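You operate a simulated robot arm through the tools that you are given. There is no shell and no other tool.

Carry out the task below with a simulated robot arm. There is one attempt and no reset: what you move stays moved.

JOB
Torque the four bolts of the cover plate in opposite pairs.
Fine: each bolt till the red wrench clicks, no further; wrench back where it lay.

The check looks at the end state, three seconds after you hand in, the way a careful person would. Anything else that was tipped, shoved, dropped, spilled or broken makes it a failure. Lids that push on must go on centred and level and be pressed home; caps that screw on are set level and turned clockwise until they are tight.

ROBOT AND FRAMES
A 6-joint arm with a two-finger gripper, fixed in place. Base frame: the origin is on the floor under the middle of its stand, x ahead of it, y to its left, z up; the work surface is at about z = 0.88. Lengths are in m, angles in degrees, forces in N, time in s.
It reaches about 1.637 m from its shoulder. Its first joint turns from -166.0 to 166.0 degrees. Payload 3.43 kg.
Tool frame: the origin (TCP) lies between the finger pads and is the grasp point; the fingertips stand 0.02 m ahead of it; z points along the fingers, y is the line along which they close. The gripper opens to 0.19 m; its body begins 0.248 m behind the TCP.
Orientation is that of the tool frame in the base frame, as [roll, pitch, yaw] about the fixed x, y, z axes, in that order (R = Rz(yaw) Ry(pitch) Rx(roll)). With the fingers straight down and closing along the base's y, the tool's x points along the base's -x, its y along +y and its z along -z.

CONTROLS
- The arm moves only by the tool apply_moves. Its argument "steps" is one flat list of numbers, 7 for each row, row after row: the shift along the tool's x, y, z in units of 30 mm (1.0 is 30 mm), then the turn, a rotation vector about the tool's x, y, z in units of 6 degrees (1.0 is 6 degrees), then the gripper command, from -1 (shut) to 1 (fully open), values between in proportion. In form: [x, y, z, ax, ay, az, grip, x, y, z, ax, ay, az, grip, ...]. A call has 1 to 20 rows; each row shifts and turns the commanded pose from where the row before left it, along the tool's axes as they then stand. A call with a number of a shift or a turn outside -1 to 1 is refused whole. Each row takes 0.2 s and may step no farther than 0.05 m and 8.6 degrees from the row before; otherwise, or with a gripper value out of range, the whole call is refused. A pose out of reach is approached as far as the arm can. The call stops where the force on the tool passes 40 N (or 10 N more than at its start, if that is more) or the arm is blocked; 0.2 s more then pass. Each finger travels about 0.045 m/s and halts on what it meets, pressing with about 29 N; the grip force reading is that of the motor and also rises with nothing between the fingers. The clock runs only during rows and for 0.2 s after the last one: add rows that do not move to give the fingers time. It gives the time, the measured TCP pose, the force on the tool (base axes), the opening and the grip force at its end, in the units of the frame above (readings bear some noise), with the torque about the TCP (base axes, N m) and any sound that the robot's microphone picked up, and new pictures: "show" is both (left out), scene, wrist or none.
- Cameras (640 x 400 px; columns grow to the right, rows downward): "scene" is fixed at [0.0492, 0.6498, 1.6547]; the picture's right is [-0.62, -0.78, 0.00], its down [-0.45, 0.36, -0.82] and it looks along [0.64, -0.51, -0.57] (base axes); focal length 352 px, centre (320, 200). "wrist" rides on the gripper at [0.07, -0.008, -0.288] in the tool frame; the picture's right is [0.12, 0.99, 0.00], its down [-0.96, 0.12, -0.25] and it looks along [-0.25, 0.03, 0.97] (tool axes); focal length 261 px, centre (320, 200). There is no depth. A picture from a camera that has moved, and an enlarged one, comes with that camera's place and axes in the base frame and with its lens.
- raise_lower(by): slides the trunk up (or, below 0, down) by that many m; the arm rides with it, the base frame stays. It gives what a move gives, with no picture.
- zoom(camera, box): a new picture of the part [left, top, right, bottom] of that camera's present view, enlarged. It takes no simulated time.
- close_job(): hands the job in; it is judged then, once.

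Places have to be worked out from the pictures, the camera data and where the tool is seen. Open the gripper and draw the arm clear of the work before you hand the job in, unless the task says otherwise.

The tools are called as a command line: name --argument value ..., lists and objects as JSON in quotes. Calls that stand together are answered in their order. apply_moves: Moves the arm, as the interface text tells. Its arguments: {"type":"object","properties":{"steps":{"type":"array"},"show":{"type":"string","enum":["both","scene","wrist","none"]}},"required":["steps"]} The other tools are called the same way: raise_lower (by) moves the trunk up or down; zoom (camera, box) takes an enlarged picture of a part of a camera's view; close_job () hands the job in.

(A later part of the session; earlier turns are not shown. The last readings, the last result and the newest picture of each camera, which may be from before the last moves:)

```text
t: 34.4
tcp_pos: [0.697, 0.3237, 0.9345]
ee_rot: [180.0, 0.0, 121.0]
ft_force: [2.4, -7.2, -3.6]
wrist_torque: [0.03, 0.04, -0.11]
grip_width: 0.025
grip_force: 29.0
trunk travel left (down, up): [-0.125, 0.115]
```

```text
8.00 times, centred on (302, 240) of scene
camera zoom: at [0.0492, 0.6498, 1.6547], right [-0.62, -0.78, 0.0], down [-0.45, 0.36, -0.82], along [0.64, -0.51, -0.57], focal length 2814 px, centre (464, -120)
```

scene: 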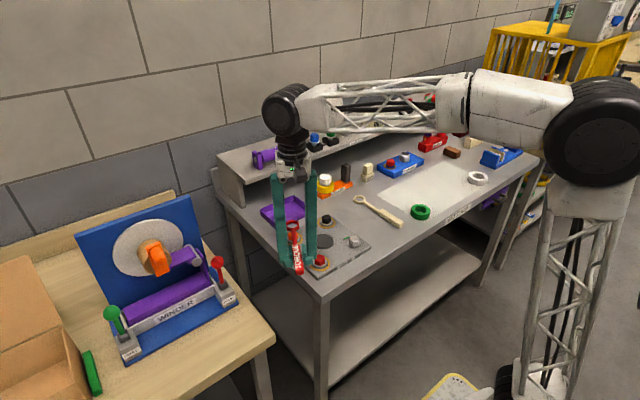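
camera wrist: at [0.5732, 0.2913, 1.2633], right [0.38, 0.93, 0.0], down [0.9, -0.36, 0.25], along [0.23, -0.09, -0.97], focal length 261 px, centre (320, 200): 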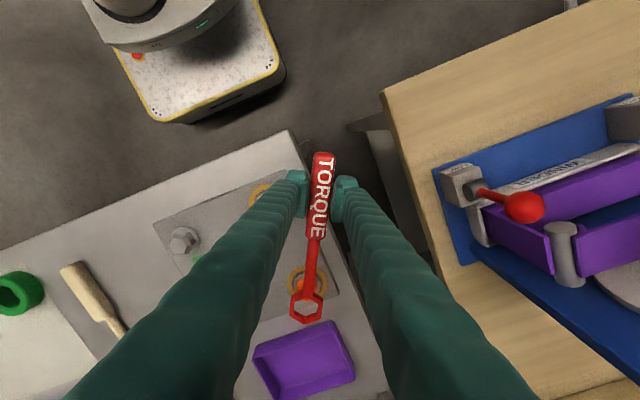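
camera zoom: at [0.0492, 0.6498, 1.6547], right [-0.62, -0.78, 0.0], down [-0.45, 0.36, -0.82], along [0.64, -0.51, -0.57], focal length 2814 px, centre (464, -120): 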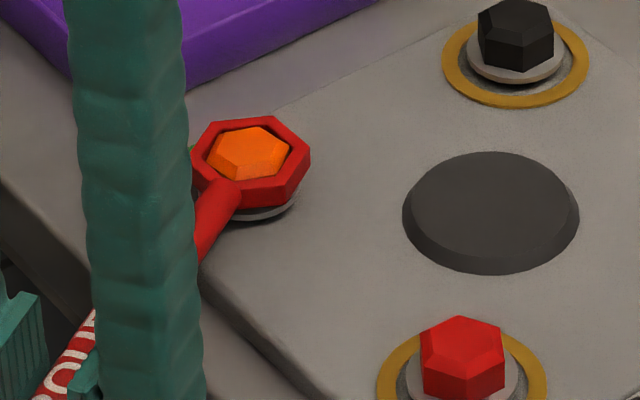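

No collar yet, so the green mark just shows the bolt is seated; the wrench itself has not clicked. I'll continue in 1° steps, watching for the collar.

apply_moves --steps '[-0.015, 0.0939, 0, 0, 0, 0.1667, -1]' --show "none"

zoom --camera "wrist" --box '[280, 220, 344, 325]'

```text
t: 34.8
tcp_pos: [0.6992, 0.3229, 0.9359]
ee_rot: [-179.9, 0.0, 120.0]
ft_force: [3.4, -9.9, -5.6]
wrist_torque: [0.28, 0.17, 0.07]
grip_width: 0.0252
grip_force: 28.9
trunk travel left (down, up): [-0.125, 0.115]
```

```text
3.81 times, centred on (312, 272) of wrist
camera zoom: at [0.6563, 0.3812, 1.2228], right [0.8, 0.6, 0.0], down [0.58, -0.78, 0.25], along [0.15, -0.2, -0.97], focal length 993 px, centre (350, -76)
```

zoom: 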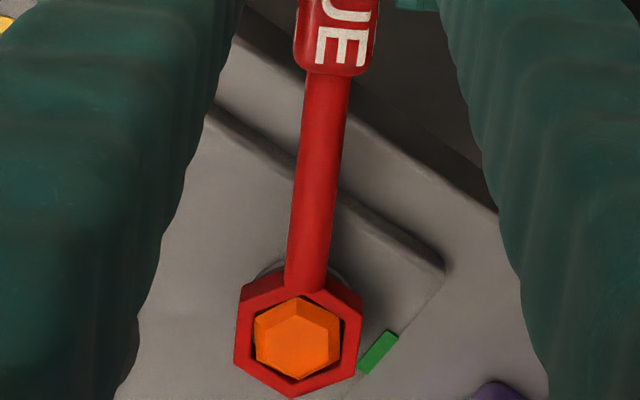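

Inward pull ~10 N; trim 0.6 mm inward and turn 1° more.

apply_moves --steps '[-0.02, 0.0939, 0, 0, 0, 0.1667, -1]' --show "none"

zoom --camera "wrist" --box '[280, 220, 344, 325]'

```text
t: 35.2
tcp_pos: [0.7024, 0.3231, 0.9361]
ee_rot: [180.0, 0.1, 119.1]
ft_force: [0.5, -7.4, -6.4]
wrist_torque: [0.51, 0.32, -0.08]
grip_width: 0.0252
grip_force: 29.5
trunk travel left (down, up): [-0.125, 0.115]
```

```text
3.81 times, centred on (312, 272) of wrist
camera zoom: at [0.6598, 0.3832, 1.2231], right [0.81, 0.59, 0.0], down [0.57, -0.78, 0.25], along [0.14, -0.2, -0.97], focal length 993 px, centre (350, -76)
```

zoom: 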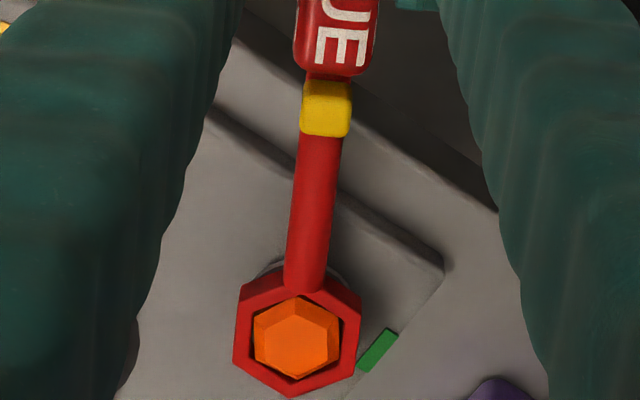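

The collar popped: the orange bolt has clicked. I back off 4° within the slack, check it's free, then lift.

apply_moves --steps '[-0.0033, -0.1878, 0, 0, 0, -0.3333, -1, -0.0033, -0.1878, 0, 0, 0, -0.3333, -1, 0, 0, 0, 0, 0, 0, -1]' --show "none"

zoom --camera "wrist" --box '[274, 275, 338, 325]'

```text
t: 36.0
tcp_pos: [0.6928, 0.3185, 0.935]
ee_rot: [-180.0, 0.0, 123.0]
ft_force: [-1.7, 1.4, -1.9]
wrist_torque: [0.06, 0.05, 0.04]
grip_width: 0.0249
grip_force: 28.8
trunk travel left (down, up): [-0.125, 0.115]
```

```text
8.00 times, centred on (306, 300) of wrist
camera zoom: at [0.6463, 0.3741, 1.2228], right [0.77, 0.64, 0.0], down [0.62, -0.74, 0.25], along [0.16, -0.19, -0.97], focal length 2085 px, centre (432, -600)
```

zoom: 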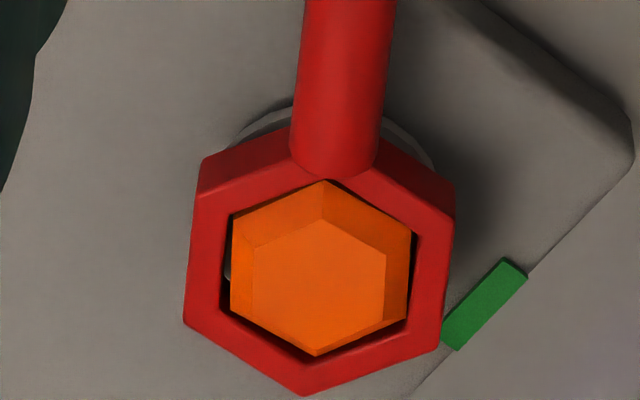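

Free again. Lift 42 mm, then carry to the red bolt (0.641, 0.186) with the handle at 146.5°.

apply_moves --steps '[0, 0, -0.2, 0, 0, 0, -1, 0, 0, -0.4, 0, 0, 0, -1, 0, 0, -0.4, 0, 0, 0, -1, 0, 0, -0.4, 0, 0, 0, -1, 0, 0, 0, 0, 0, 0, -1]' --show "none"

apply_moves --steps '[0.2097, -0.6007, 0, 0, 0, -0.3917, -1, 0.2341, -0.5916, 0, 0, 0, -0.3917, -1, 0.2582, -0.5815, 0, 0, 0, -0.3917, -1, 0.2818, -0.5704, 0, 0, 0, -0.3917, -1, 0.305, -0.5584, 0, 0, 0, -0.3917, -1, 0.3276, -0.5454, 0, 0, 0, -0.3917, -1, 0.3497, -0.5315, 0, 0, 0, -0.3917, -1, 0.3712, -0.5167, 0, 0, 0, -0.3917, -1, 0.3921, -0.5011, 0, 0, 0, -0.3917, -1, 0.4123, -0.4846, 0, 0, 0, -0.3917, -1, 0, 0, 0, 0, 0, 0, -1]' --show "both"

zoom --camera "wrist" --box '[274, 275, 338, 325]'

zoom --camera "scene" --box '[262, 192, 390, 282]'

```text
t: 37.2
tcp_pos: [0.6907, 0.3178, 0.9764]
ee_rot: [180.0, 0.0, 123.1]
ft_force: [-0.1, 0.1, -2.6]
wrist_torque: [0.05, 0.05, 0.01]
grip_width: 0.0251
grip_force: 28.8
trunk travel left (down, up): [-0.125, 0.115]
```

```text
t: 39.6
tcp_pos: [0.5054, 0.2738, 0.9773]
ee_rot: [179.9, 0.0, 146.6]
ft_force: [0.0, -0.9, -2.7]
wrist_torque: [0.07, 0.07, 0.02]
grip_width: 0.0251
grip_force: 28.8
trunk travel left (down, up): [-0.125, 0.115]
camera wrist: at [0.4421, 0.3067, 1.2652], right [0.45, 0.89, 0.0], down [0.87, -0.43, 0.25], along [0.22, -0.11, -0.97], focal length 261 px, centre (320, 200)
```

scene: 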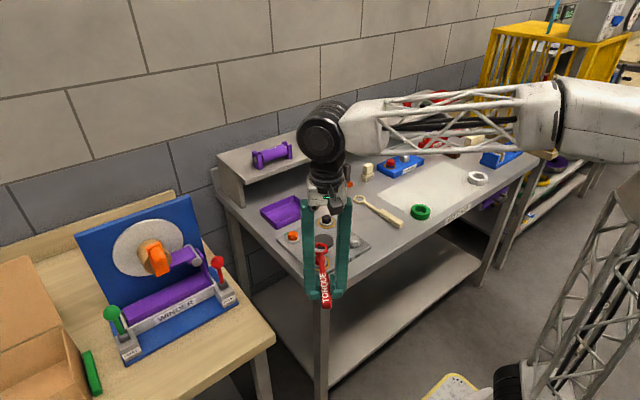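
wrist: 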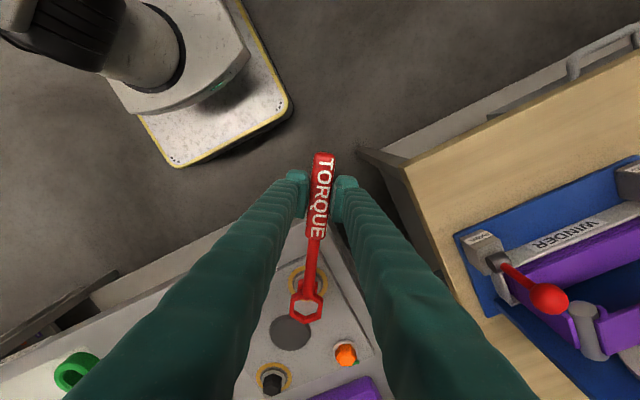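

```text
8.00 times, centred on (306, 300) of wrist
camera zoom: at [0.4421, 0.3067, 1.2652], right [0.45, 0.89, 0.0], down [0.87, -0.43, 0.25], along [0.22, -0.11, -0.97], focal length 2085 px, centre (432, -600)
```

zoom: 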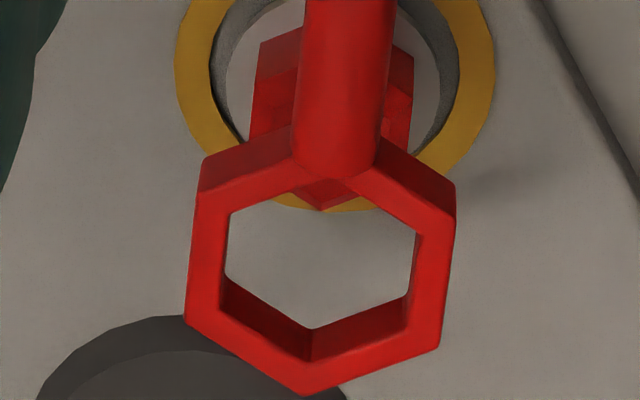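

```text
4.44 times, centred on (326, 237) of scene
camera zoom: at [0.0492, 0.6498, 1.6547], right [-0.62, -0.78, 0.0], down [-0.45, 0.36, -0.82], along [0.64, -0.51, -0.57], focal length 1564 px, centre (293, 36)
```

zoom: 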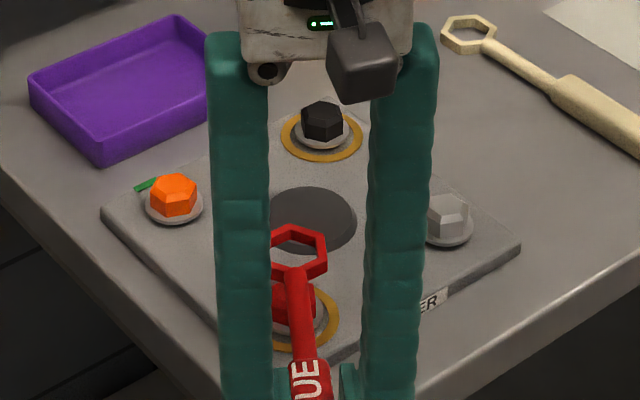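

Positioned over the red bolt; it lies ~1.4 mm further along tool -x. Correct and lower ~19.5 mm to hover height.

apply_moves --steps '[-0.045, 0, 0.2, 0, 0, 0, -1, 0, 0, 0.25, 0, 0, 0, -1, 0, 0, 0.2, 0, 0, 0, -1, 0, 0, 0, 0, 0, 0, -1]' --show "none"

zoom --camera "wrist" --box '[288, 285, 328, 320]'

zoom --camera "scene" --box '[302, 232, 350, 277]'

```text
t: 40.6
tcp_pos: [0.508, 0.2732, 0.9572]
ee_rot: [180.0, 0.0, 146.7]
ft_force: [-0.2, -0.3, -1.4]
wrist_torque: [0.04, 0.09, -0.08]
grip_width: 0.0251
grip_force: 28.8
trunk travel left (down, up): [-0.125, 0.115]
```

```text
11.43 times, centred on (308, 302) of wrist
camera zoom: at [0.4442, 0.3062, 1.245], right [0.45, 0.89, 0.0], down [0.87, -0.43, 0.25], along [0.22, -0.11, -0.97], focal length 2979 px, centre (457, -971)
```

zoom: 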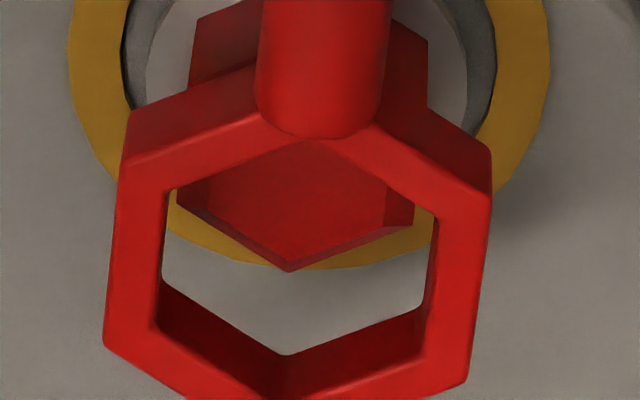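

```text
8.89 times, centred on (326, 254) of scene
camera zoom: at [0.0492, 0.6498, 1.6547], right [-0.62, -0.78, 0.0], down [-0.45, 0.36, -0.82], along [0.64, -0.51, -0.57], focal length 3127 px, centre (267, -284)
```

zoom: 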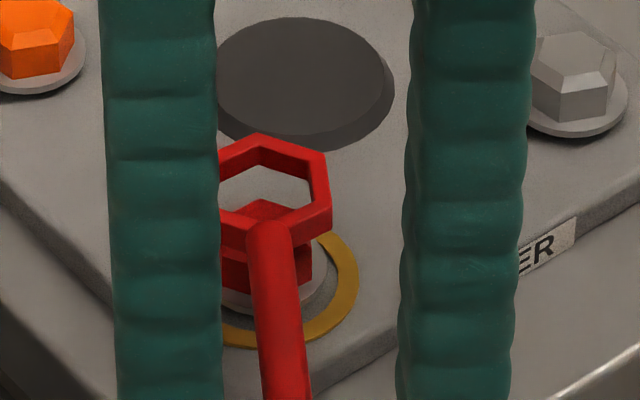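

The red bolt centre is within ~0.7 mm of the ring and ~2° in rotation. Small trims (1° CCW), then lower 14 mm gently.

apply_moves --steps '[0.008, -0.104, 0, 0, 0, -0.1667, -1, 0, 0, 0.13, 0, 0, 0, -1, 0, 0, 0.13, 0, 0, 0, -1, 0, 0, 0.1, 0, 0, 0, -1, 0, 0, 0.1, 0, 0, 0, -1, 0, 0, 0, 0, 0, 0, -1]' --show "none"

zoom --camera "wrist" --box '[288, 285, 328, 320]'

zoom --camera "scene" --box '[302, 232, 350, 277]'

```text
t: 42.0
tcp_pos: [0.5062, 0.2687, 0.9431]
ee_rot: [-180.0, 0.1, 147.6]
ft_force: [1.3, -0.3, -2.3]
wrist_torque: [0.05, 0.06, 0.01]
grip_width: 0.025
grip_force: 29.3
trunk travel left (down, up): [-0.125, 0.115]
```

```text
11.43 times, centred on (308, 302) of wrist
camera zoom: at [0.4415, 0.3022, 1.2309], right [0.43, 0.9, 0.0], down [0.87, -0.42, 0.25], along [0.22, -0.11, -0.97], focal length 2979 px, centre (457, -971)
```

zoom: 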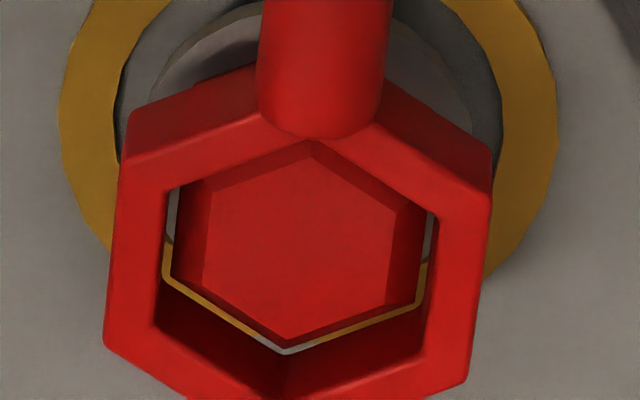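

```text
8.89 times, centred on (326, 254) of scene
camera zoom: at [0.0492, 0.6498, 1.6547], right [-0.62, -0.78, 0.0], down [-0.45, 0.36, -0.82], along [0.64, -0.51, -0.57], focal length 3127 px, centre (267, -284)
```

zoom: 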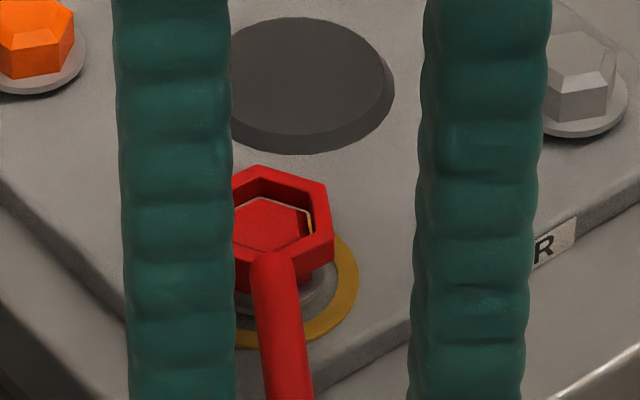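

Gaps around the head look even and there's no contact force. Lowering 9 mm more to working depth.

apply_moves --steps '[0, 0, 0.08, 0, 0, 0, -1, 0, 0, 0.08, 0, 0, 0, -1, 0, 0, 0.07, 0, 0, 0, -1, 0, 0, 0.06, 0, 0, 0, -1, 0, 0, 0, 0, 0, 0, -1]' --show "none"

zoom --camera "wrist" --box '[274, 275, 338, 325]'

zoom --camera "scene" --box '[302, 232, 350, 277]'

```text
t: 43.2
tcp_pos: [0.5063, 0.2698, 0.9342]
ee_rot: [-180.0, 0.1, 147.6]
ft_force: [0.6, 0.2, -2.5]
wrist_torque: [0.04, 0.08, 0.02]
grip_width: 0.0248
grip_force: 29.0
trunk travel left (down, up): [-0.125, 0.115]
```

```text
8.00 times, centred on (306, 300) of wrist
camera zoom: at [0.4418, 0.302, 1.2222], right [0.43, 0.9, 0.0], down [0.87, -0.42, 0.25], along [0.22, -0.11, -0.97], focal length 2085 px, centre (432, -600)
```

zoom: 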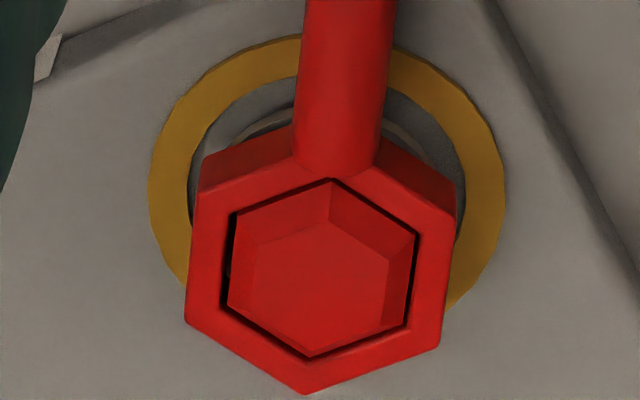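

```text
8.89 times, centred on (326, 254) of scene
camera zoom: at [0.0492, 0.6498, 1.6547], right [-0.62, -0.78, 0.0], down [-0.45, 0.36, -0.82], along [0.64, -0.51, -0.57], focal length 3127 px, centre (267, -284)
```

zoom: 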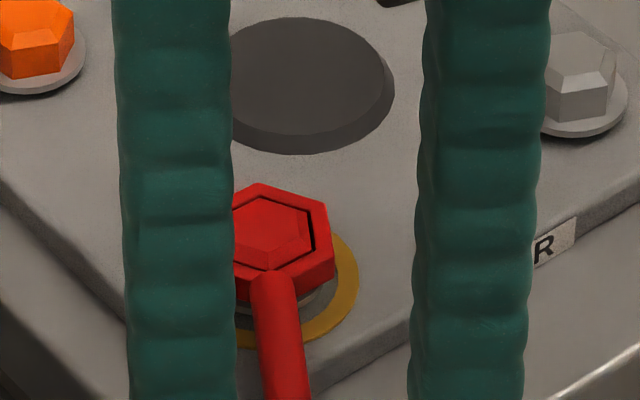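

The ring is well centred. Turning clockwise 12° first.

apply_moves --steps '[-0.0033, 0.1878, 0, 0, 0, 0.3333, -1, -0.0033, 0.1878, 0, 0, 0, 0.3333, -1, -0.0033, 0.1878, 0, 0, 0, 0.3333, -1, -0.0033, 0.1878, 0, 0, 0, 0.3333, -1, -0.0033, 0.1878, 0, 0, 0, 0.3333, -1, -0.0033, 0.1878, 0, 0, 0, 0.3333, -1]' --show "none"

zoom --camera "wrist" --box '[274, 275, 338, 325]'

```text
t: 44.6
tcp_pos: [0.5265, 0.2967, 0.9339]
ee_rot: [-179.9, 0.0, 135.6]
ft_force: [-12.0, 11.2, 0.3]
wrist_torque: [-0.04, -0.11, 0.08]
grip_width: 0.0249
grip_force: 28.5
trunk travel left (down, up): [-0.125, 0.115]
```

```text
8.00 times, centred on (306, 300) of wrist
camera zoom: at [0.4703, 0.3411, 1.2219], right [0.61, 0.79, 0.0], down [0.77, -0.59, 0.25], along [0.2, -0.15, -0.97], focal length 2085 px, centre (432, -600)
```

zoom: 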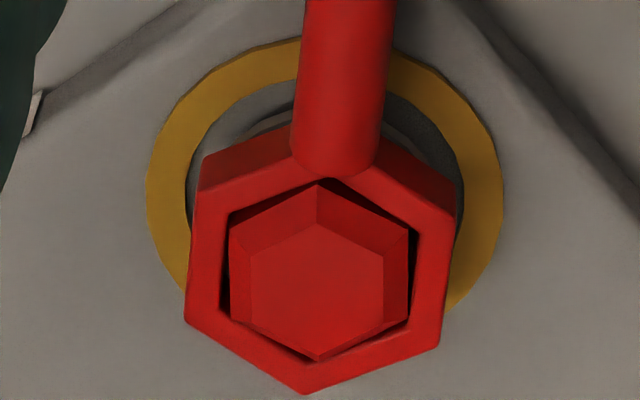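

A 16 N outward radial push; trim 1.2 mm outward and turn 4° more.

apply_moves --steps '[0.04, 0, 0, 0, 0, 0, -1, -0.0033, 0.1878, 0, 0, 0, 0.3333, -1, -0.0033, 0.1878, 0, 0, 0, 0.3333, -1]' --show "none"

zoom --camera "wrist" --box '[260, 220, 356, 325]'

```text
t: 45.4
tcp_pos: [0.5342, 0.3048, 0.9342]
ee_rot: [-179.9, 0.1, 131.4]
ft_force: [-3.9, 2.9, -4.7]
wrist_torque: [0.34, 0.32, -0.06]
grip_width: 0.025
grip_force: 29.5
trunk travel left (down, up): [-0.125, 0.115]
```

```text
3.81 times, centred on (308, 272) of wrist
camera zoom: at [0.4815, 0.353, 1.2223], right [0.66, 0.75, 0.0], down [0.72, -0.64, 0.25], along [0.19, -0.16, -0.97], focal length 993 px, centre (366, -76)
```

zoom: 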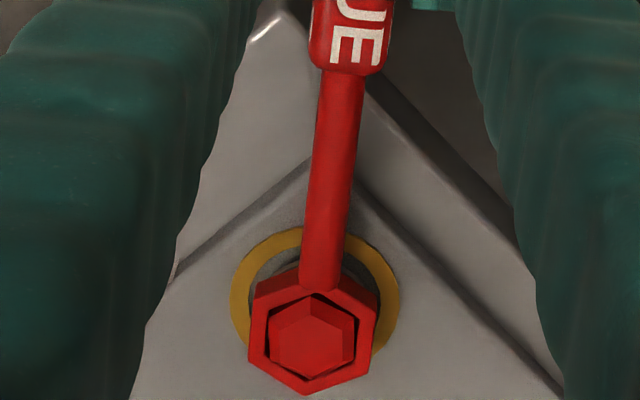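

Forces are fine (~5 N). Turned 16° so far; 4° more with slight outward trim.

apply_moves --steps '[0.005, 0.1878, 0, 0, 0, 0.3333, -1, -0.0033, 0.1878, 0, 0, 0, 0.3333, -1]' --show "none"

zoom --camera "wrist" --box '[260, 220, 356, 325]'

```text
t: 46.0
tcp_pos: [0.5432, 0.3113, 0.9345]
ee_rot: [179.9, 0.0, 127.5]
ft_force: [2.0, -4.7, -1.1]
wrist_torque: [-0.25, -0.18, -0.08]
grip_width: 0.0249
grip_force: 28.6
trunk travel left (down, up): [-0.125, 0.115]
```

```text
3.81 times, centred on (308, 272) of wrist
camera zoom: at [0.4936, 0.3638, 1.2223], right [0.72, 0.7, 0.0], down [0.68, -0.69, 0.25], along [0.17, -0.18, -0.97], focal length 993 px, centre (366, -76)
```

zoom: 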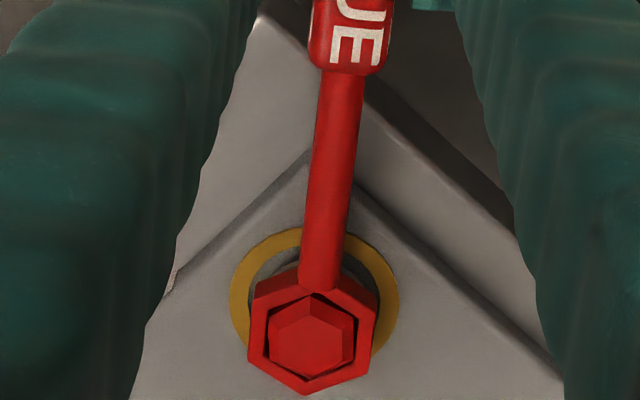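

Total 20°. Still yellow. 4° more.

apply_moves --steps '[-0.008, 0.1878, 0, 0, 0, 0.3333, -1, -0.0033, 0.1878, 0, 0, 0, 0.3333, -1]' --show "none"

zoom --camera "wrist" --box '[260, 220, 356, 325]'

```text
t: 46.6
tcp_pos: [0.5525, 0.3182, 0.9348]
ee_rot: [-179.9, 0.0, 123.6]
ft_force: [1.5, -7.8, -5.2]
wrist_torque: [0.15, 0.15, -0.13]
grip_width: 0.0248
grip_force: 29.4
trunk travel left (down, up): [-0.125, 0.115]
```

```text
3.81 times, centred on (308, 272) of wrist
camera zoom: at [0.5065, 0.3735, 1.2225], right [0.76, 0.65, 0.0], down [0.63, -0.74, 0.25], along [0.16, -0.19, -0.97], focal length 993 px, centre (366, -76)
```

zoom: 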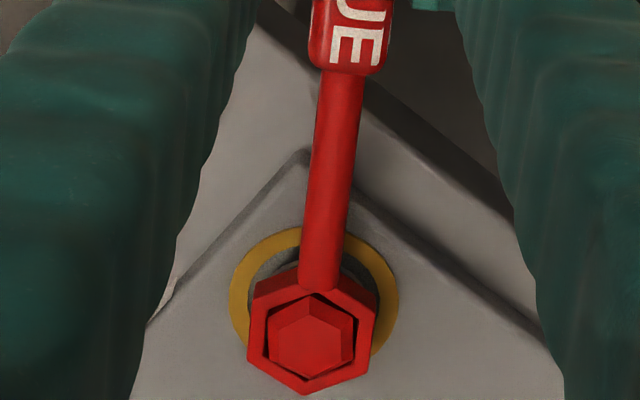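

Total 24°. Slight inward trim and 2° more per call from here.

apply_moves --steps '[-0.018, 0.1878, 0, 0, 0, 0.3333, -1]' --show "none"

zoom --camera "wrist" --box '[260, 220, 356, 325]'

```text
t: 47.0
tcp_pos: [0.5577, 0.3212, 0.9351]
ee_rot: [-179.9, 0.0, 121.7]
ft_force: [1.0, -5.8, -1.2]
wrist_torque: [-0.34, -0.17, -0.15]
grip_width: 0.0251
grip_force: 29.2
trunk travel left (down, up): [-0.125, 0.115]
```

```text
3.81 times, centred on (308, 272) of wrist
camera zoom: at [0.5131, 0.378, 1.2225], right [0.78, 0.62, 0.0], down [0.6, -0.76, 0.25], along [0.15, -0.19, -0.97], focal length 993 px, centre (366, -76)
```

zoom: 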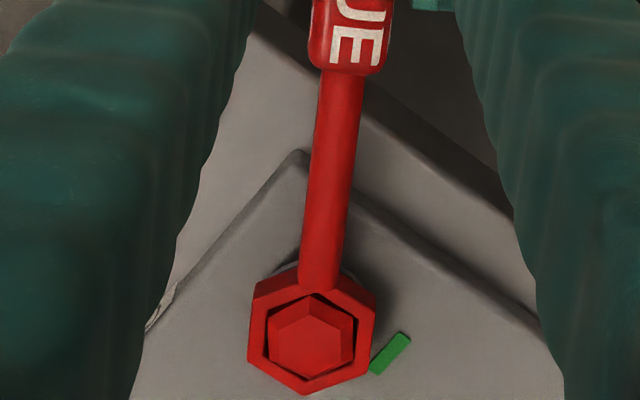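

The red bolt has seated (green mark) but no click collar yet. Now 1° steps watching for the collar.

apply_moves --steps '[-0.008, 0.0939, 0, 0, 0, 0.1667, -1]' --show "none"

zoom --camera "wrist" --box '[260, 220, 356, 325]'

```text
t: 47.4
tcp_pos: [0.5592, 0.3222, 0.9353]
ee_rot: [-180.0, 0.0, 120.6]
ft_force: [3.0, -5.1, 0.5]
wrist_torque: [-0.41, -0.22, 0.08]
grip_width: 0.0249
grip_force: 29.1
trunk travel left (down, up): [-0.125, 0.115]
```

```text
3.81 times, centred on (308, 272) of wrist
camera zoom: at [0.5159, 0.3799, 1.2224], right [0.79, 0.61, 0.0], down [0.59, -0.77, 0.25], along [0.15, -0.2, -0.97], focal length 993 px, centre (366, -76)
```

zoom: 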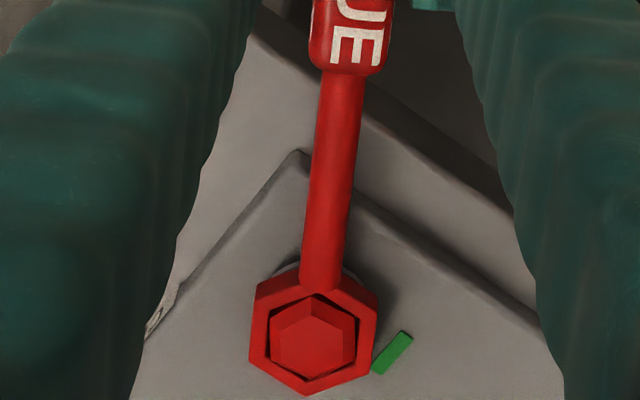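

No collar yet; another 1°.

apply_moves --steps '[-0.008, 0.0939, 0, 0, 0, 0.1667, -1]' --show "none"

zoom --camera "wrist" --box '[260, 220, 356, 325]'

```text
t: 47.8
tcp_pos: [0.562, 0.3233, 0.9349]
ee_rot: [-179.9, -0.2, 119.5]
ft_force: [0.1, -5.3, -2.6]
wrist_torque: [-0.05, 0.01, -0.09]
grip_width: 0.0251
grip_force: 28.7
trunk travel left (down, up): [-0.125, 0.115]
```

```text
3.81 times, centred on (308, 272) of wrist
camera zoom: at [0.5196, 0.3822, 1.2224], right [0.8, 0.59, 0.0], down [0.58, -0.78, 0.25], along [0.15, -0.2, -0.97], focal length 993 px, centre (366, -76)
```

zoom: 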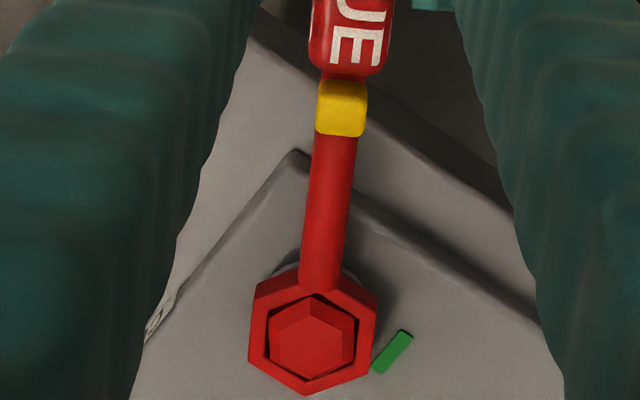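

Click: the collar popped on the red bolt. Backing off 4° within slack, then lifting 42 mm.

apply_moves --steps '[-0.0033, -0.1878, 0, 0, 0, -0.3333, -1, -0.0033, -0.1878, 0, 0, 0, -0.3333, -1, 0, 0, 0, 0, 0, 0, -1]' --show "none"

zoom --camera "wrist" --box '[274, 275, 338, 325]'

```text
t: 48.6
tcp_pos: [0.5506, 0.3181, 0.9346]
ee_rot: [-179.9, -0.1, 123.6]
ft_force: [0.3, 0.6, -1.4]
wrist_torque: [0.1, 0.05, -0.01]
grip_width: 0.0249
grip_force: 28.8
trunk travel left (down, up): [-0.125, 0.115]
```

```text
8.00 times, centred on (306, 300) of wrist
camera zoom: at [0.5057, 0.3731, 1.2229], right [0.76, 0.65, 0.0], down [0.63, -0.74, 0.25], along [0.16, -0.19, -0.97], focal length 2085 px, centre (432, -600)
```

zoom: 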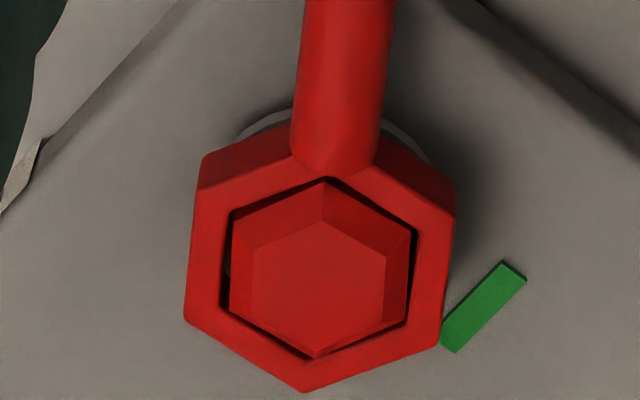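

The red bolt is done. Lifting to z≈1.04 for a safe swing over to the black bolt (its diagonal opposite).

apply_moves --steps '[0, 0, -0.2, 0, 0, 0, -1, 0, 0, -0.5, 0, 0, 0, -1, 0, 0, -0.7, 0, 0, 0, -1, 0, 0, -0.7, 0, 0, 0, -1, 0, 0, -0.7, 0, 0, 0, -1, 0, 0, -0.7, 0, 0, 0, -1, 0, 0, 0, 0, 0, 0, -1]' --show "both"

zoom --camera "scene" --box '[262, 182, 390, 272]'

```text
t: 50.2
tcp_pos: [0.5523, 0.3193, 1.0397]
ee_rot: [-179.9, 0.1, 123.6]
ft_force: [1.1, -0.2, -0.9]
wrist_torque: [0.05, 0.06, -0.01]
grip_width: 0.0251
grip_force: 29.0
trunk travel left (down, up): [-0.125, 0.115]
camera wrist: at [0.5065, 0.3744, 1.3276], right [0.76, 0.65, 0.0], down [0.63, -0.74, 0.25], along [0.16, -0.19, -0.97], focal length 261 px, centre (320, 200)
```

scene: 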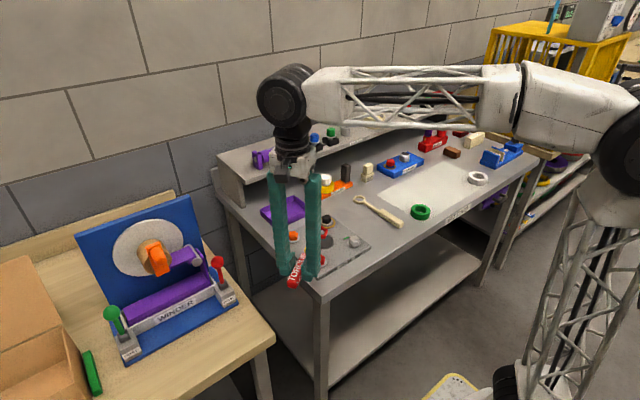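
wrist: 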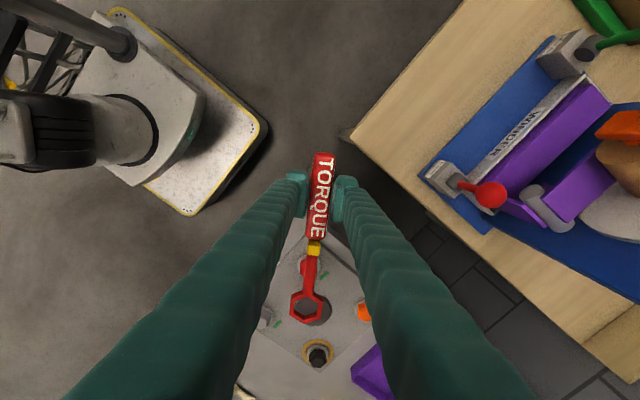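

```text
4.44 times, centred on (326, 227) of scene
camera zoom: at [0.0492, 0.6498, 1.6547], right [-0.62, -0.78, 0.0], down [-0.45, 0.36, -0.82], along [0.64, -0.51, -0.57], focal length 1564 px, centre (293, 80)
```

zoom: 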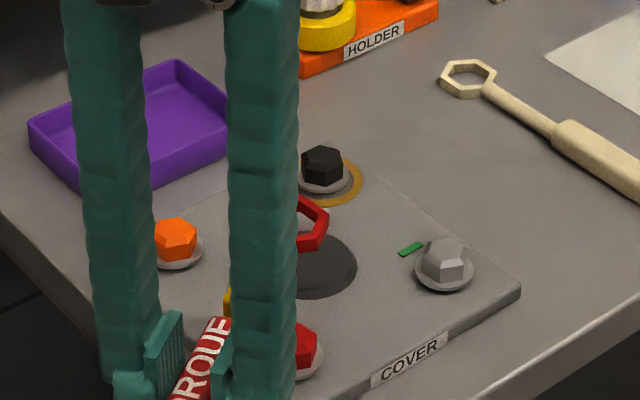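

All clear. Swinging first half of the path (14 rows, rotating CCW).

apply_moves --steps '[-0.596, -0.0278, 0, 0, 0, -0.931, -1, -0.5905, -0.0857, 0, 0, 0, -0.931, -1, -0.5793, -0.1428, 0, 0, 0, -0.931, -1, -0.5627, -0.1984, 0, 0, 0, -0.931, -1, -0.5407, -0.2523, 0, 0, 0, -0.931, -1, -0.5136, -0.3037, 0, 0, 0, -0.931, -1, -0.4815, -0.3523, 0, 0, 0, -0.931, -1, -0.445, -0.3975, 0, 0, 0, -0.931, -1, -0.4042, -0.4389, 0, 0, 0, -0.931, -1, -0.3595, -0.4762, 0, 0, 0, -0.931, -1, -0.3115, -0.5089, 0, 0, 0, -0.931, -1, -0.2604, -0.5368, 0, 0, 0, -0.931, -1, -0.207, -0.5596, 0, 0, 0, -0.931, -1, -0.1515, -0.5771, 0, 0, 0, -0.931, -1, 0, 0, 0, 0, 0, 0, -1]' --show "both"

```text
t: 53.4
tcp_pos: [0.6811, 0.1031, 1.0406]
ee_rot: [-179.9, 0.0, -158.1]
ft_force: [-0.2, -0.4, -2.1]
wrist_torque: [-0.04, 0.07, -0.02]
grip_width: 0.025
grip_force: 28.6
trunk travel left (down, up): [-0.125, 0.115]
camera wrist: at [0.6182, 0.07, 1.3284], right [-0.48, 0.88, 0.0], down [0.85, 0.47, 0.25], along [0.22, 0.12, -0.97], focal length 261 px, centre (320, 200)
```

scene: 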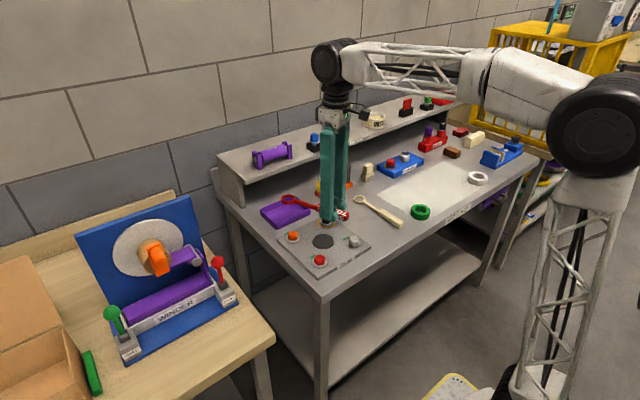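
wrist: 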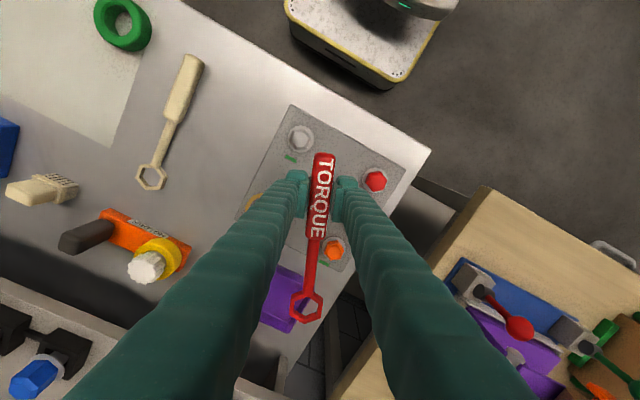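

Halfway, all fine. Second half of the swing to hover near the black bolt at handle angle 280°.

apply_moves --steps '[-0.0947, -0.5891, 0, 0, 0, -0.931, -1, -0.0369, -0.5955, 0, 0, 0, -0.931, -1, 0.0213, -0.5963, 0, 0, 0, -0.931, -1, 0.0793, -0.5914, 0, 0, 0, -0.931, -1, 0.1364, -0.5809, 0, 0, 0, -0.931, -1, 0.1922, -0.5648, 0, 0, 0, -0.931, -1, 0.2463, -0.5434, 0, 0, 0, -0.931, -1, 0.2981, -0.5169, 0, 0, 0, -0.931, -1, 0.347, -0.4854, 0, 0, 0, -0.931, -1, 0.3925, -0.4493, 0, 0, 0, -0.931, -1, 0.4345, -0.4089, 0, 0, 0, -0.931, -1, 0.4722, -0.3647, 0, 0, 0, -0.931, -1, 0.5055, -0.317, 0, 0, 0, -0.931, -1, 0.5339, -0.2663, 0, 0, 0, -0.931, -1, 0, 0, 0, 0, 0, 0, -1]' --show "both"

zoom --camera "wrist" --box '[240, 210, 400, 330]'

```text
t: 56.6
tcp_pos: [0.8093, -0.1109, 1.0398]
ee_rot: [180.0, -0.1, -79.8]
ft_force: [0.7, -0.6, -1.3]
wrist_torque: [-0.1, -0.02, 0.02]
grip_width: 0.0249
grip_force: 29.3
trunk travel left (down, up): [-0.125, 0.115]
camera wrist: at [0.8301, -0.1785, 1.3277], right [-0.96, -0.29, 0.0], down [-0.28, 0.93, 0.25], along [-0.07, 0.24, -0.97], focal length 261 px, centre (320, 200)
```

scene: 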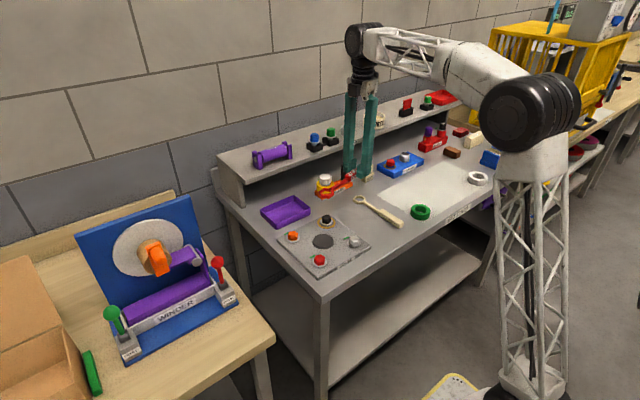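
wrist: 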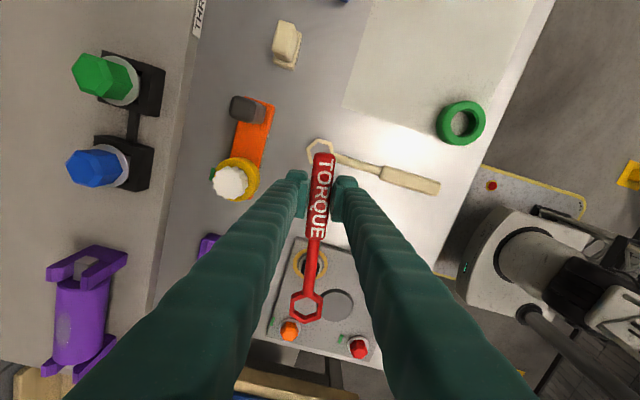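

```text
3.33 times, centred on (320, 270) of wrist
camera zoom: at [0.8301, -0.1785, 1.3277], right [-0.96, -0.29, 0.0], down [-0.28, 0.93, 0.25], along [-0.07, 0.24, -0.97], focal length 869 px, centre (320, -33)
```

zoom: 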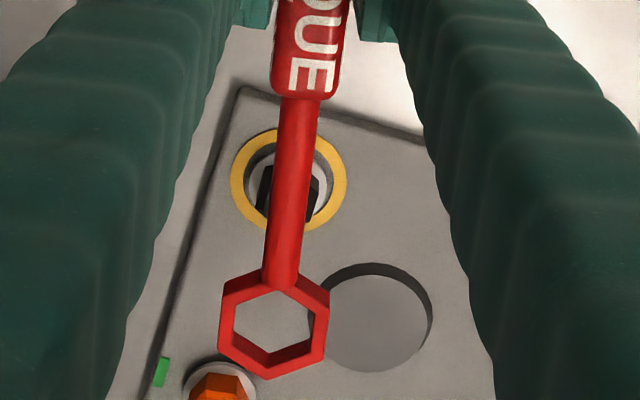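

The arm reached the pose. Lowering ~63 mm to z≈0.977 first and checking alignment over the black bolt.

apply_moves --steps '[0, 0, 0.5, 0, 0, 0, -1, 0, 0, 0.6, 0, 0, 0, -1, 0, 0, 0.6, 0, 0, 0, -1, 0, 0, 0.4, 0, 0, 0, -1, 0, 0, 0, 0, 0, 0, -1]' --show "both"

zoom --camera "wrist" --box '[274, 265, 338, 325]'

zoom --camera "scene" --box '[300, 182, 412, 262]'

```text
t: 57.8
tcp_pos: [0.8087, -0.1122, 0.9764]
ee_rot: [180.0, 0.0, -79.9]
ft_force: [0.4, 0.1, -2.2]
wrist_torque: [-0.08, 0.0, 0.01]
grip_width: 0.0252
grip_force: 29.1
trunk travel left (down, up): [-0.125, 0.115]
camera wrist: at [0.8294, -0.1783, 1.2645], right [-0.96, -0.29, 0.0], down [-0.28, 0.93, 0.25], along [-0.07, 0.24, -0.97], focal length 261 px, centre (320, 200)
```

scene: 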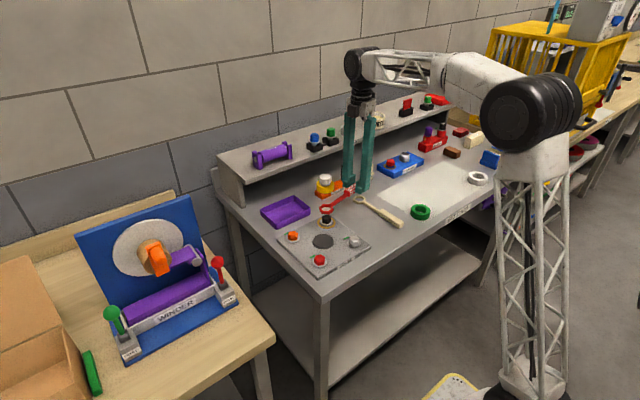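
wrist: 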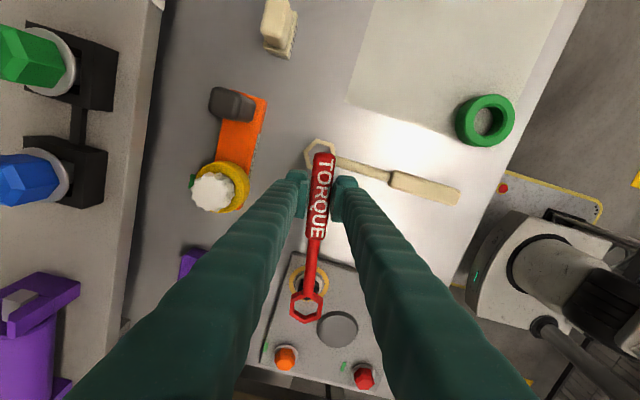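

```text
6.67 times, centred on (306, 295) of wrist
camera zoom: at [0.8294, -0.1783, 1.2645], right [-0.96, -0.29, 0.0], down [-0.28, 0.93, 0.25], along [-0.07, 0.24, -0.97], focal length 1738 px, centre (413, -433)
```

zoom: 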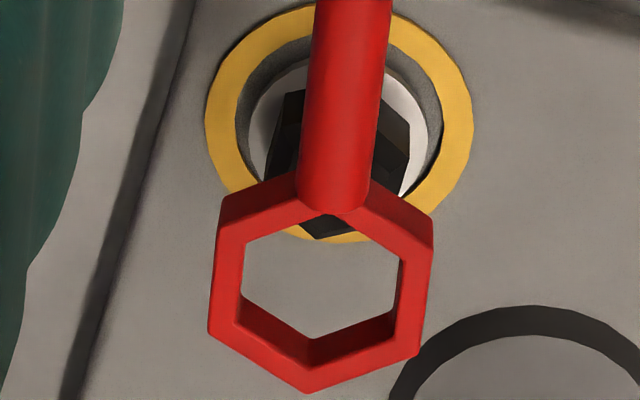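

```text
5.00 times, centred on (356, 222) of scene
camera zoom: at [0.0492, 0.6498, 1.6547], right [-0.62, -0.78, 0.0], down [-0.45, 0.36, -0.82], along [0.64, -0.51, -0.57], focal length 1759 px, centre (140, 90)
```

zoom: 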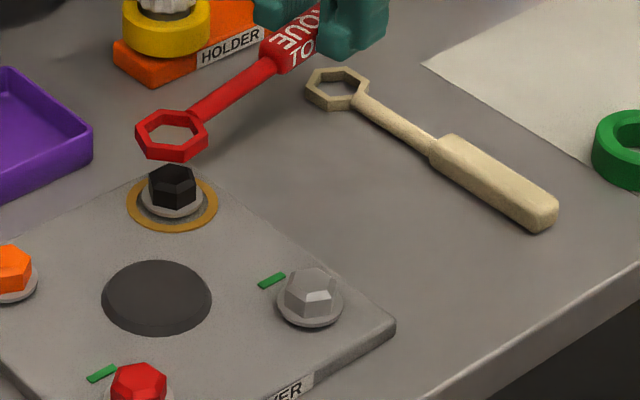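

The black hex seems rotated relative to the ring. I'll lower ~19 mm for a clearer look.

apply_moves --steps '[0, 0, 0.25, 0, 0, 0, -1, 0, 0, 0.25, 0, 0, 0, -1, 0, 0, 0.13, 0, 0, 0, -1, 0, 0, 0, 0, 0, 0, -1]' --show "none"

zoom --camera "wrist" --box '[284, 275, 332, 325]'

zoom --camera "scene" --box '[310, 200, 350, 235]'

```text
t: 58.8
tcp_pos: [0.8107, -0.1116, 0.9578]
ee_rot: [180.0, 0.0, -79.9]
ft_force: [0.2, 0.6, -2.3]
wrist_torque: [-0.08, -0.03, -0.04]
grip_width: 0.0251
grip_force: 28.5
trunk travel left (down, up): [-0.125, 0.115]
```

```text
8.00 times, centred on (308, 300) of wrist
camera zoom: at [0.8302, -0.1782, 1.2459], right [-0.96, -0.29, 0.0], down [-0.28, 0.93, 0.25], along [-0.07, 0.24, -0.97], focal length 2085 px, centre (416, -600)
```

zoom: 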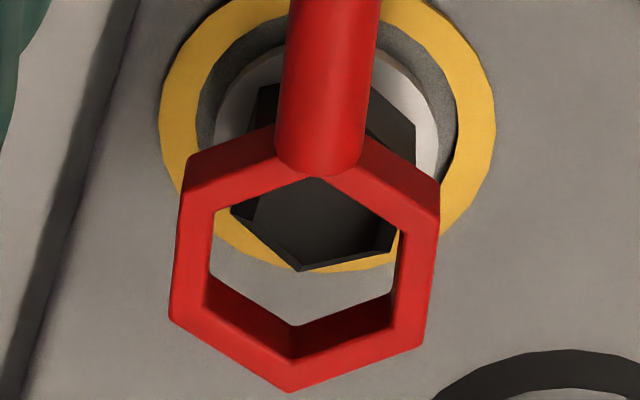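

```text
11.43 times, centred on (330, 218) of scene
camera zoom: at [0.0492, 0.6498, 1.6547], right [-0.62, -0.78, 0.0], down [-0.45, 0.36, -0.82], along [0.64, -0.51, -0.57], focal length 4021 px, centre (206, 0)
```

zoom: 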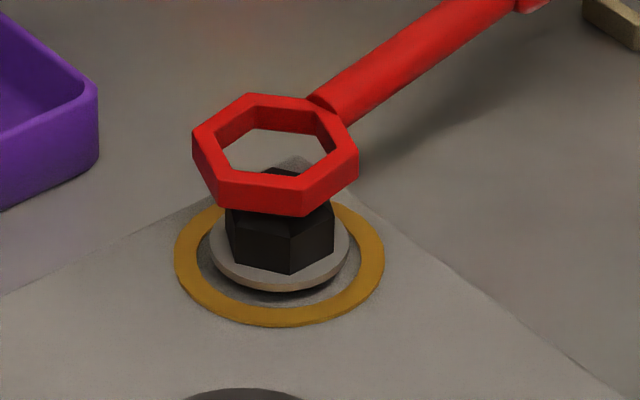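

The black hex is rotated ~8° clockwise relative to the ring (handle should be at ~272°), and centre is at tool (-0.1623, 0.0038). I'll rotate 8° CW about the bolt and shift (-0.7, +2.7) mm at this hover height.

apply_moves --steps '[-0.0043, 0.3777, 0, 0, 0, 0.6667, -1, -0.0043, 0.3777, 0, 0, 0, 0.6667, -1, -0.023, 0.09, 0, 0, 0, 0, -1, 0, 0, 0, 0, 0, 0, -1]' --show "none"

zoom --camera "wrist" --box '[284, 275, 332, 325]'

zoom --camera "scene" --box '[310, 200, 350, 235]'

```text
t: 59.8
tcp_pos: [0.7854, -0.1151, 0.9588]
ee_rot: [180.0, 0.0, -87.9]
ft_force: [-0.3, 0.4, -2.4]
wrist_torque: [-0.09, -0.01, 0.02]
grip_width: 0.0252
grip_force: 29.0
trunk travel left (down, up): [-0.125, 0.115]
```

```text
8.00 times, centred on (308, 300) of wrist
camera zoom: at [0.7952, -0.183, 1.246], right [-0.99, -0.15, 0.0], down [-0.15, 0.96, 0.25], along [-0.04, 0.24, -0.97], focal length 2085 px, centre (416, -600)
```

zoom: 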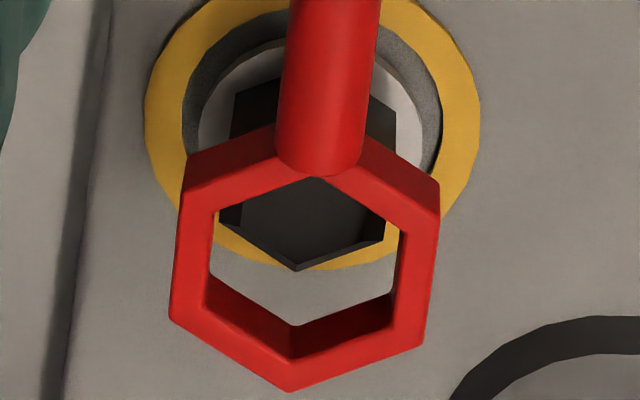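

```text
11.43 times, centred on (330, 218) of scene
camera zoom: at [0.0492, 0.6498, 1.6547], right [-0.62, -0.78, 0.0], down [-0.45, 0.36, -0.82], along [0.64, -0.51, -0.57], focal length 4021 px, centre (206, 0)
```

zoom: 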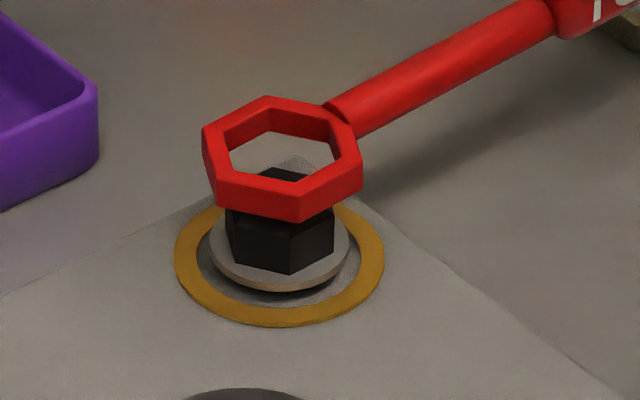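

Aligned now within ~0.6 mm. Small trim along -x, then lowering 15 mm gently.

apply_moves --steps '[-0.02, -0.003, 0, 0, 0, 0, -1, 0, 0, 0.15, 0, 0, 0, -1, 0, 0, 0.13, 0, 0, 0, -1, 0, 0, 0.12, 0, 0, 0, -1, 0, 0, 0.1, 0, 0, 0, -1, 0, 0, 0, 0, 0, 0, -1]' --show "none"

zoom --camera "wrist" --box '[288, 285, 328, 320]'

zoom --camera "scene" --box '[310, 190, 390, 240]'

```text
t: 61.2
tcp_pos: [0.7847, -0.1138, 0.9422]
ee_rot: [179.9, 0.0, -87.9]
ft_force: [-0.2, -0.3, -1.7]
wrist_torque: [-0.06, -0.01, 0.01]
grip_width: 0.0252
grip_force: 29.4
trunk travel left (down, up): [-0.125, 0.115]
```

```text
11.43 times, centred on (308, 302) of wrist
camera zoom: at [0.7957, -0.1823, 1.2299], right [-0.99, -0.16, 0.0], down [-0.15, 0.96, 0.25], along [-0.04, 0.24, -0.97], focal length 2979 px, centre (457, -971)
```

zoom: 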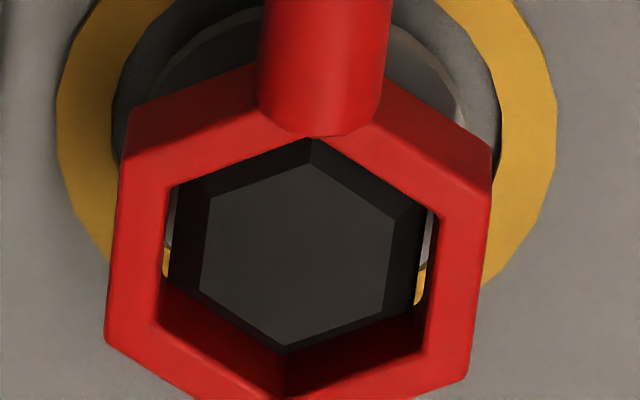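

```text
8.00 times, centred on (350, 215) of scene
camera zoom: at [0.0492, 0.6498, 1.6547], right [-0.62, -0.78, 0.0], down [-0.45, 0.36, -0.82], along [0.64, -0.51, -0.57], focal length 2814 px, centre (80, 80)
```

zoom: 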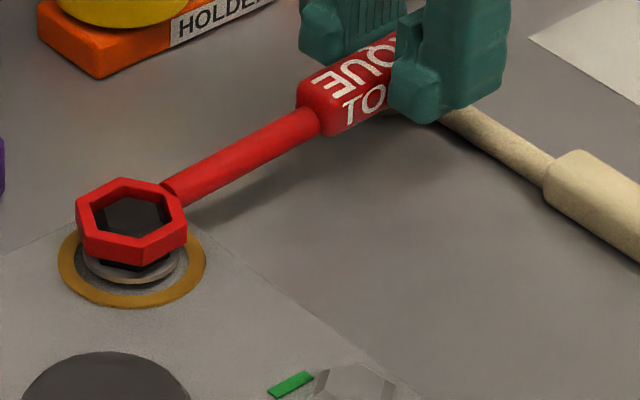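

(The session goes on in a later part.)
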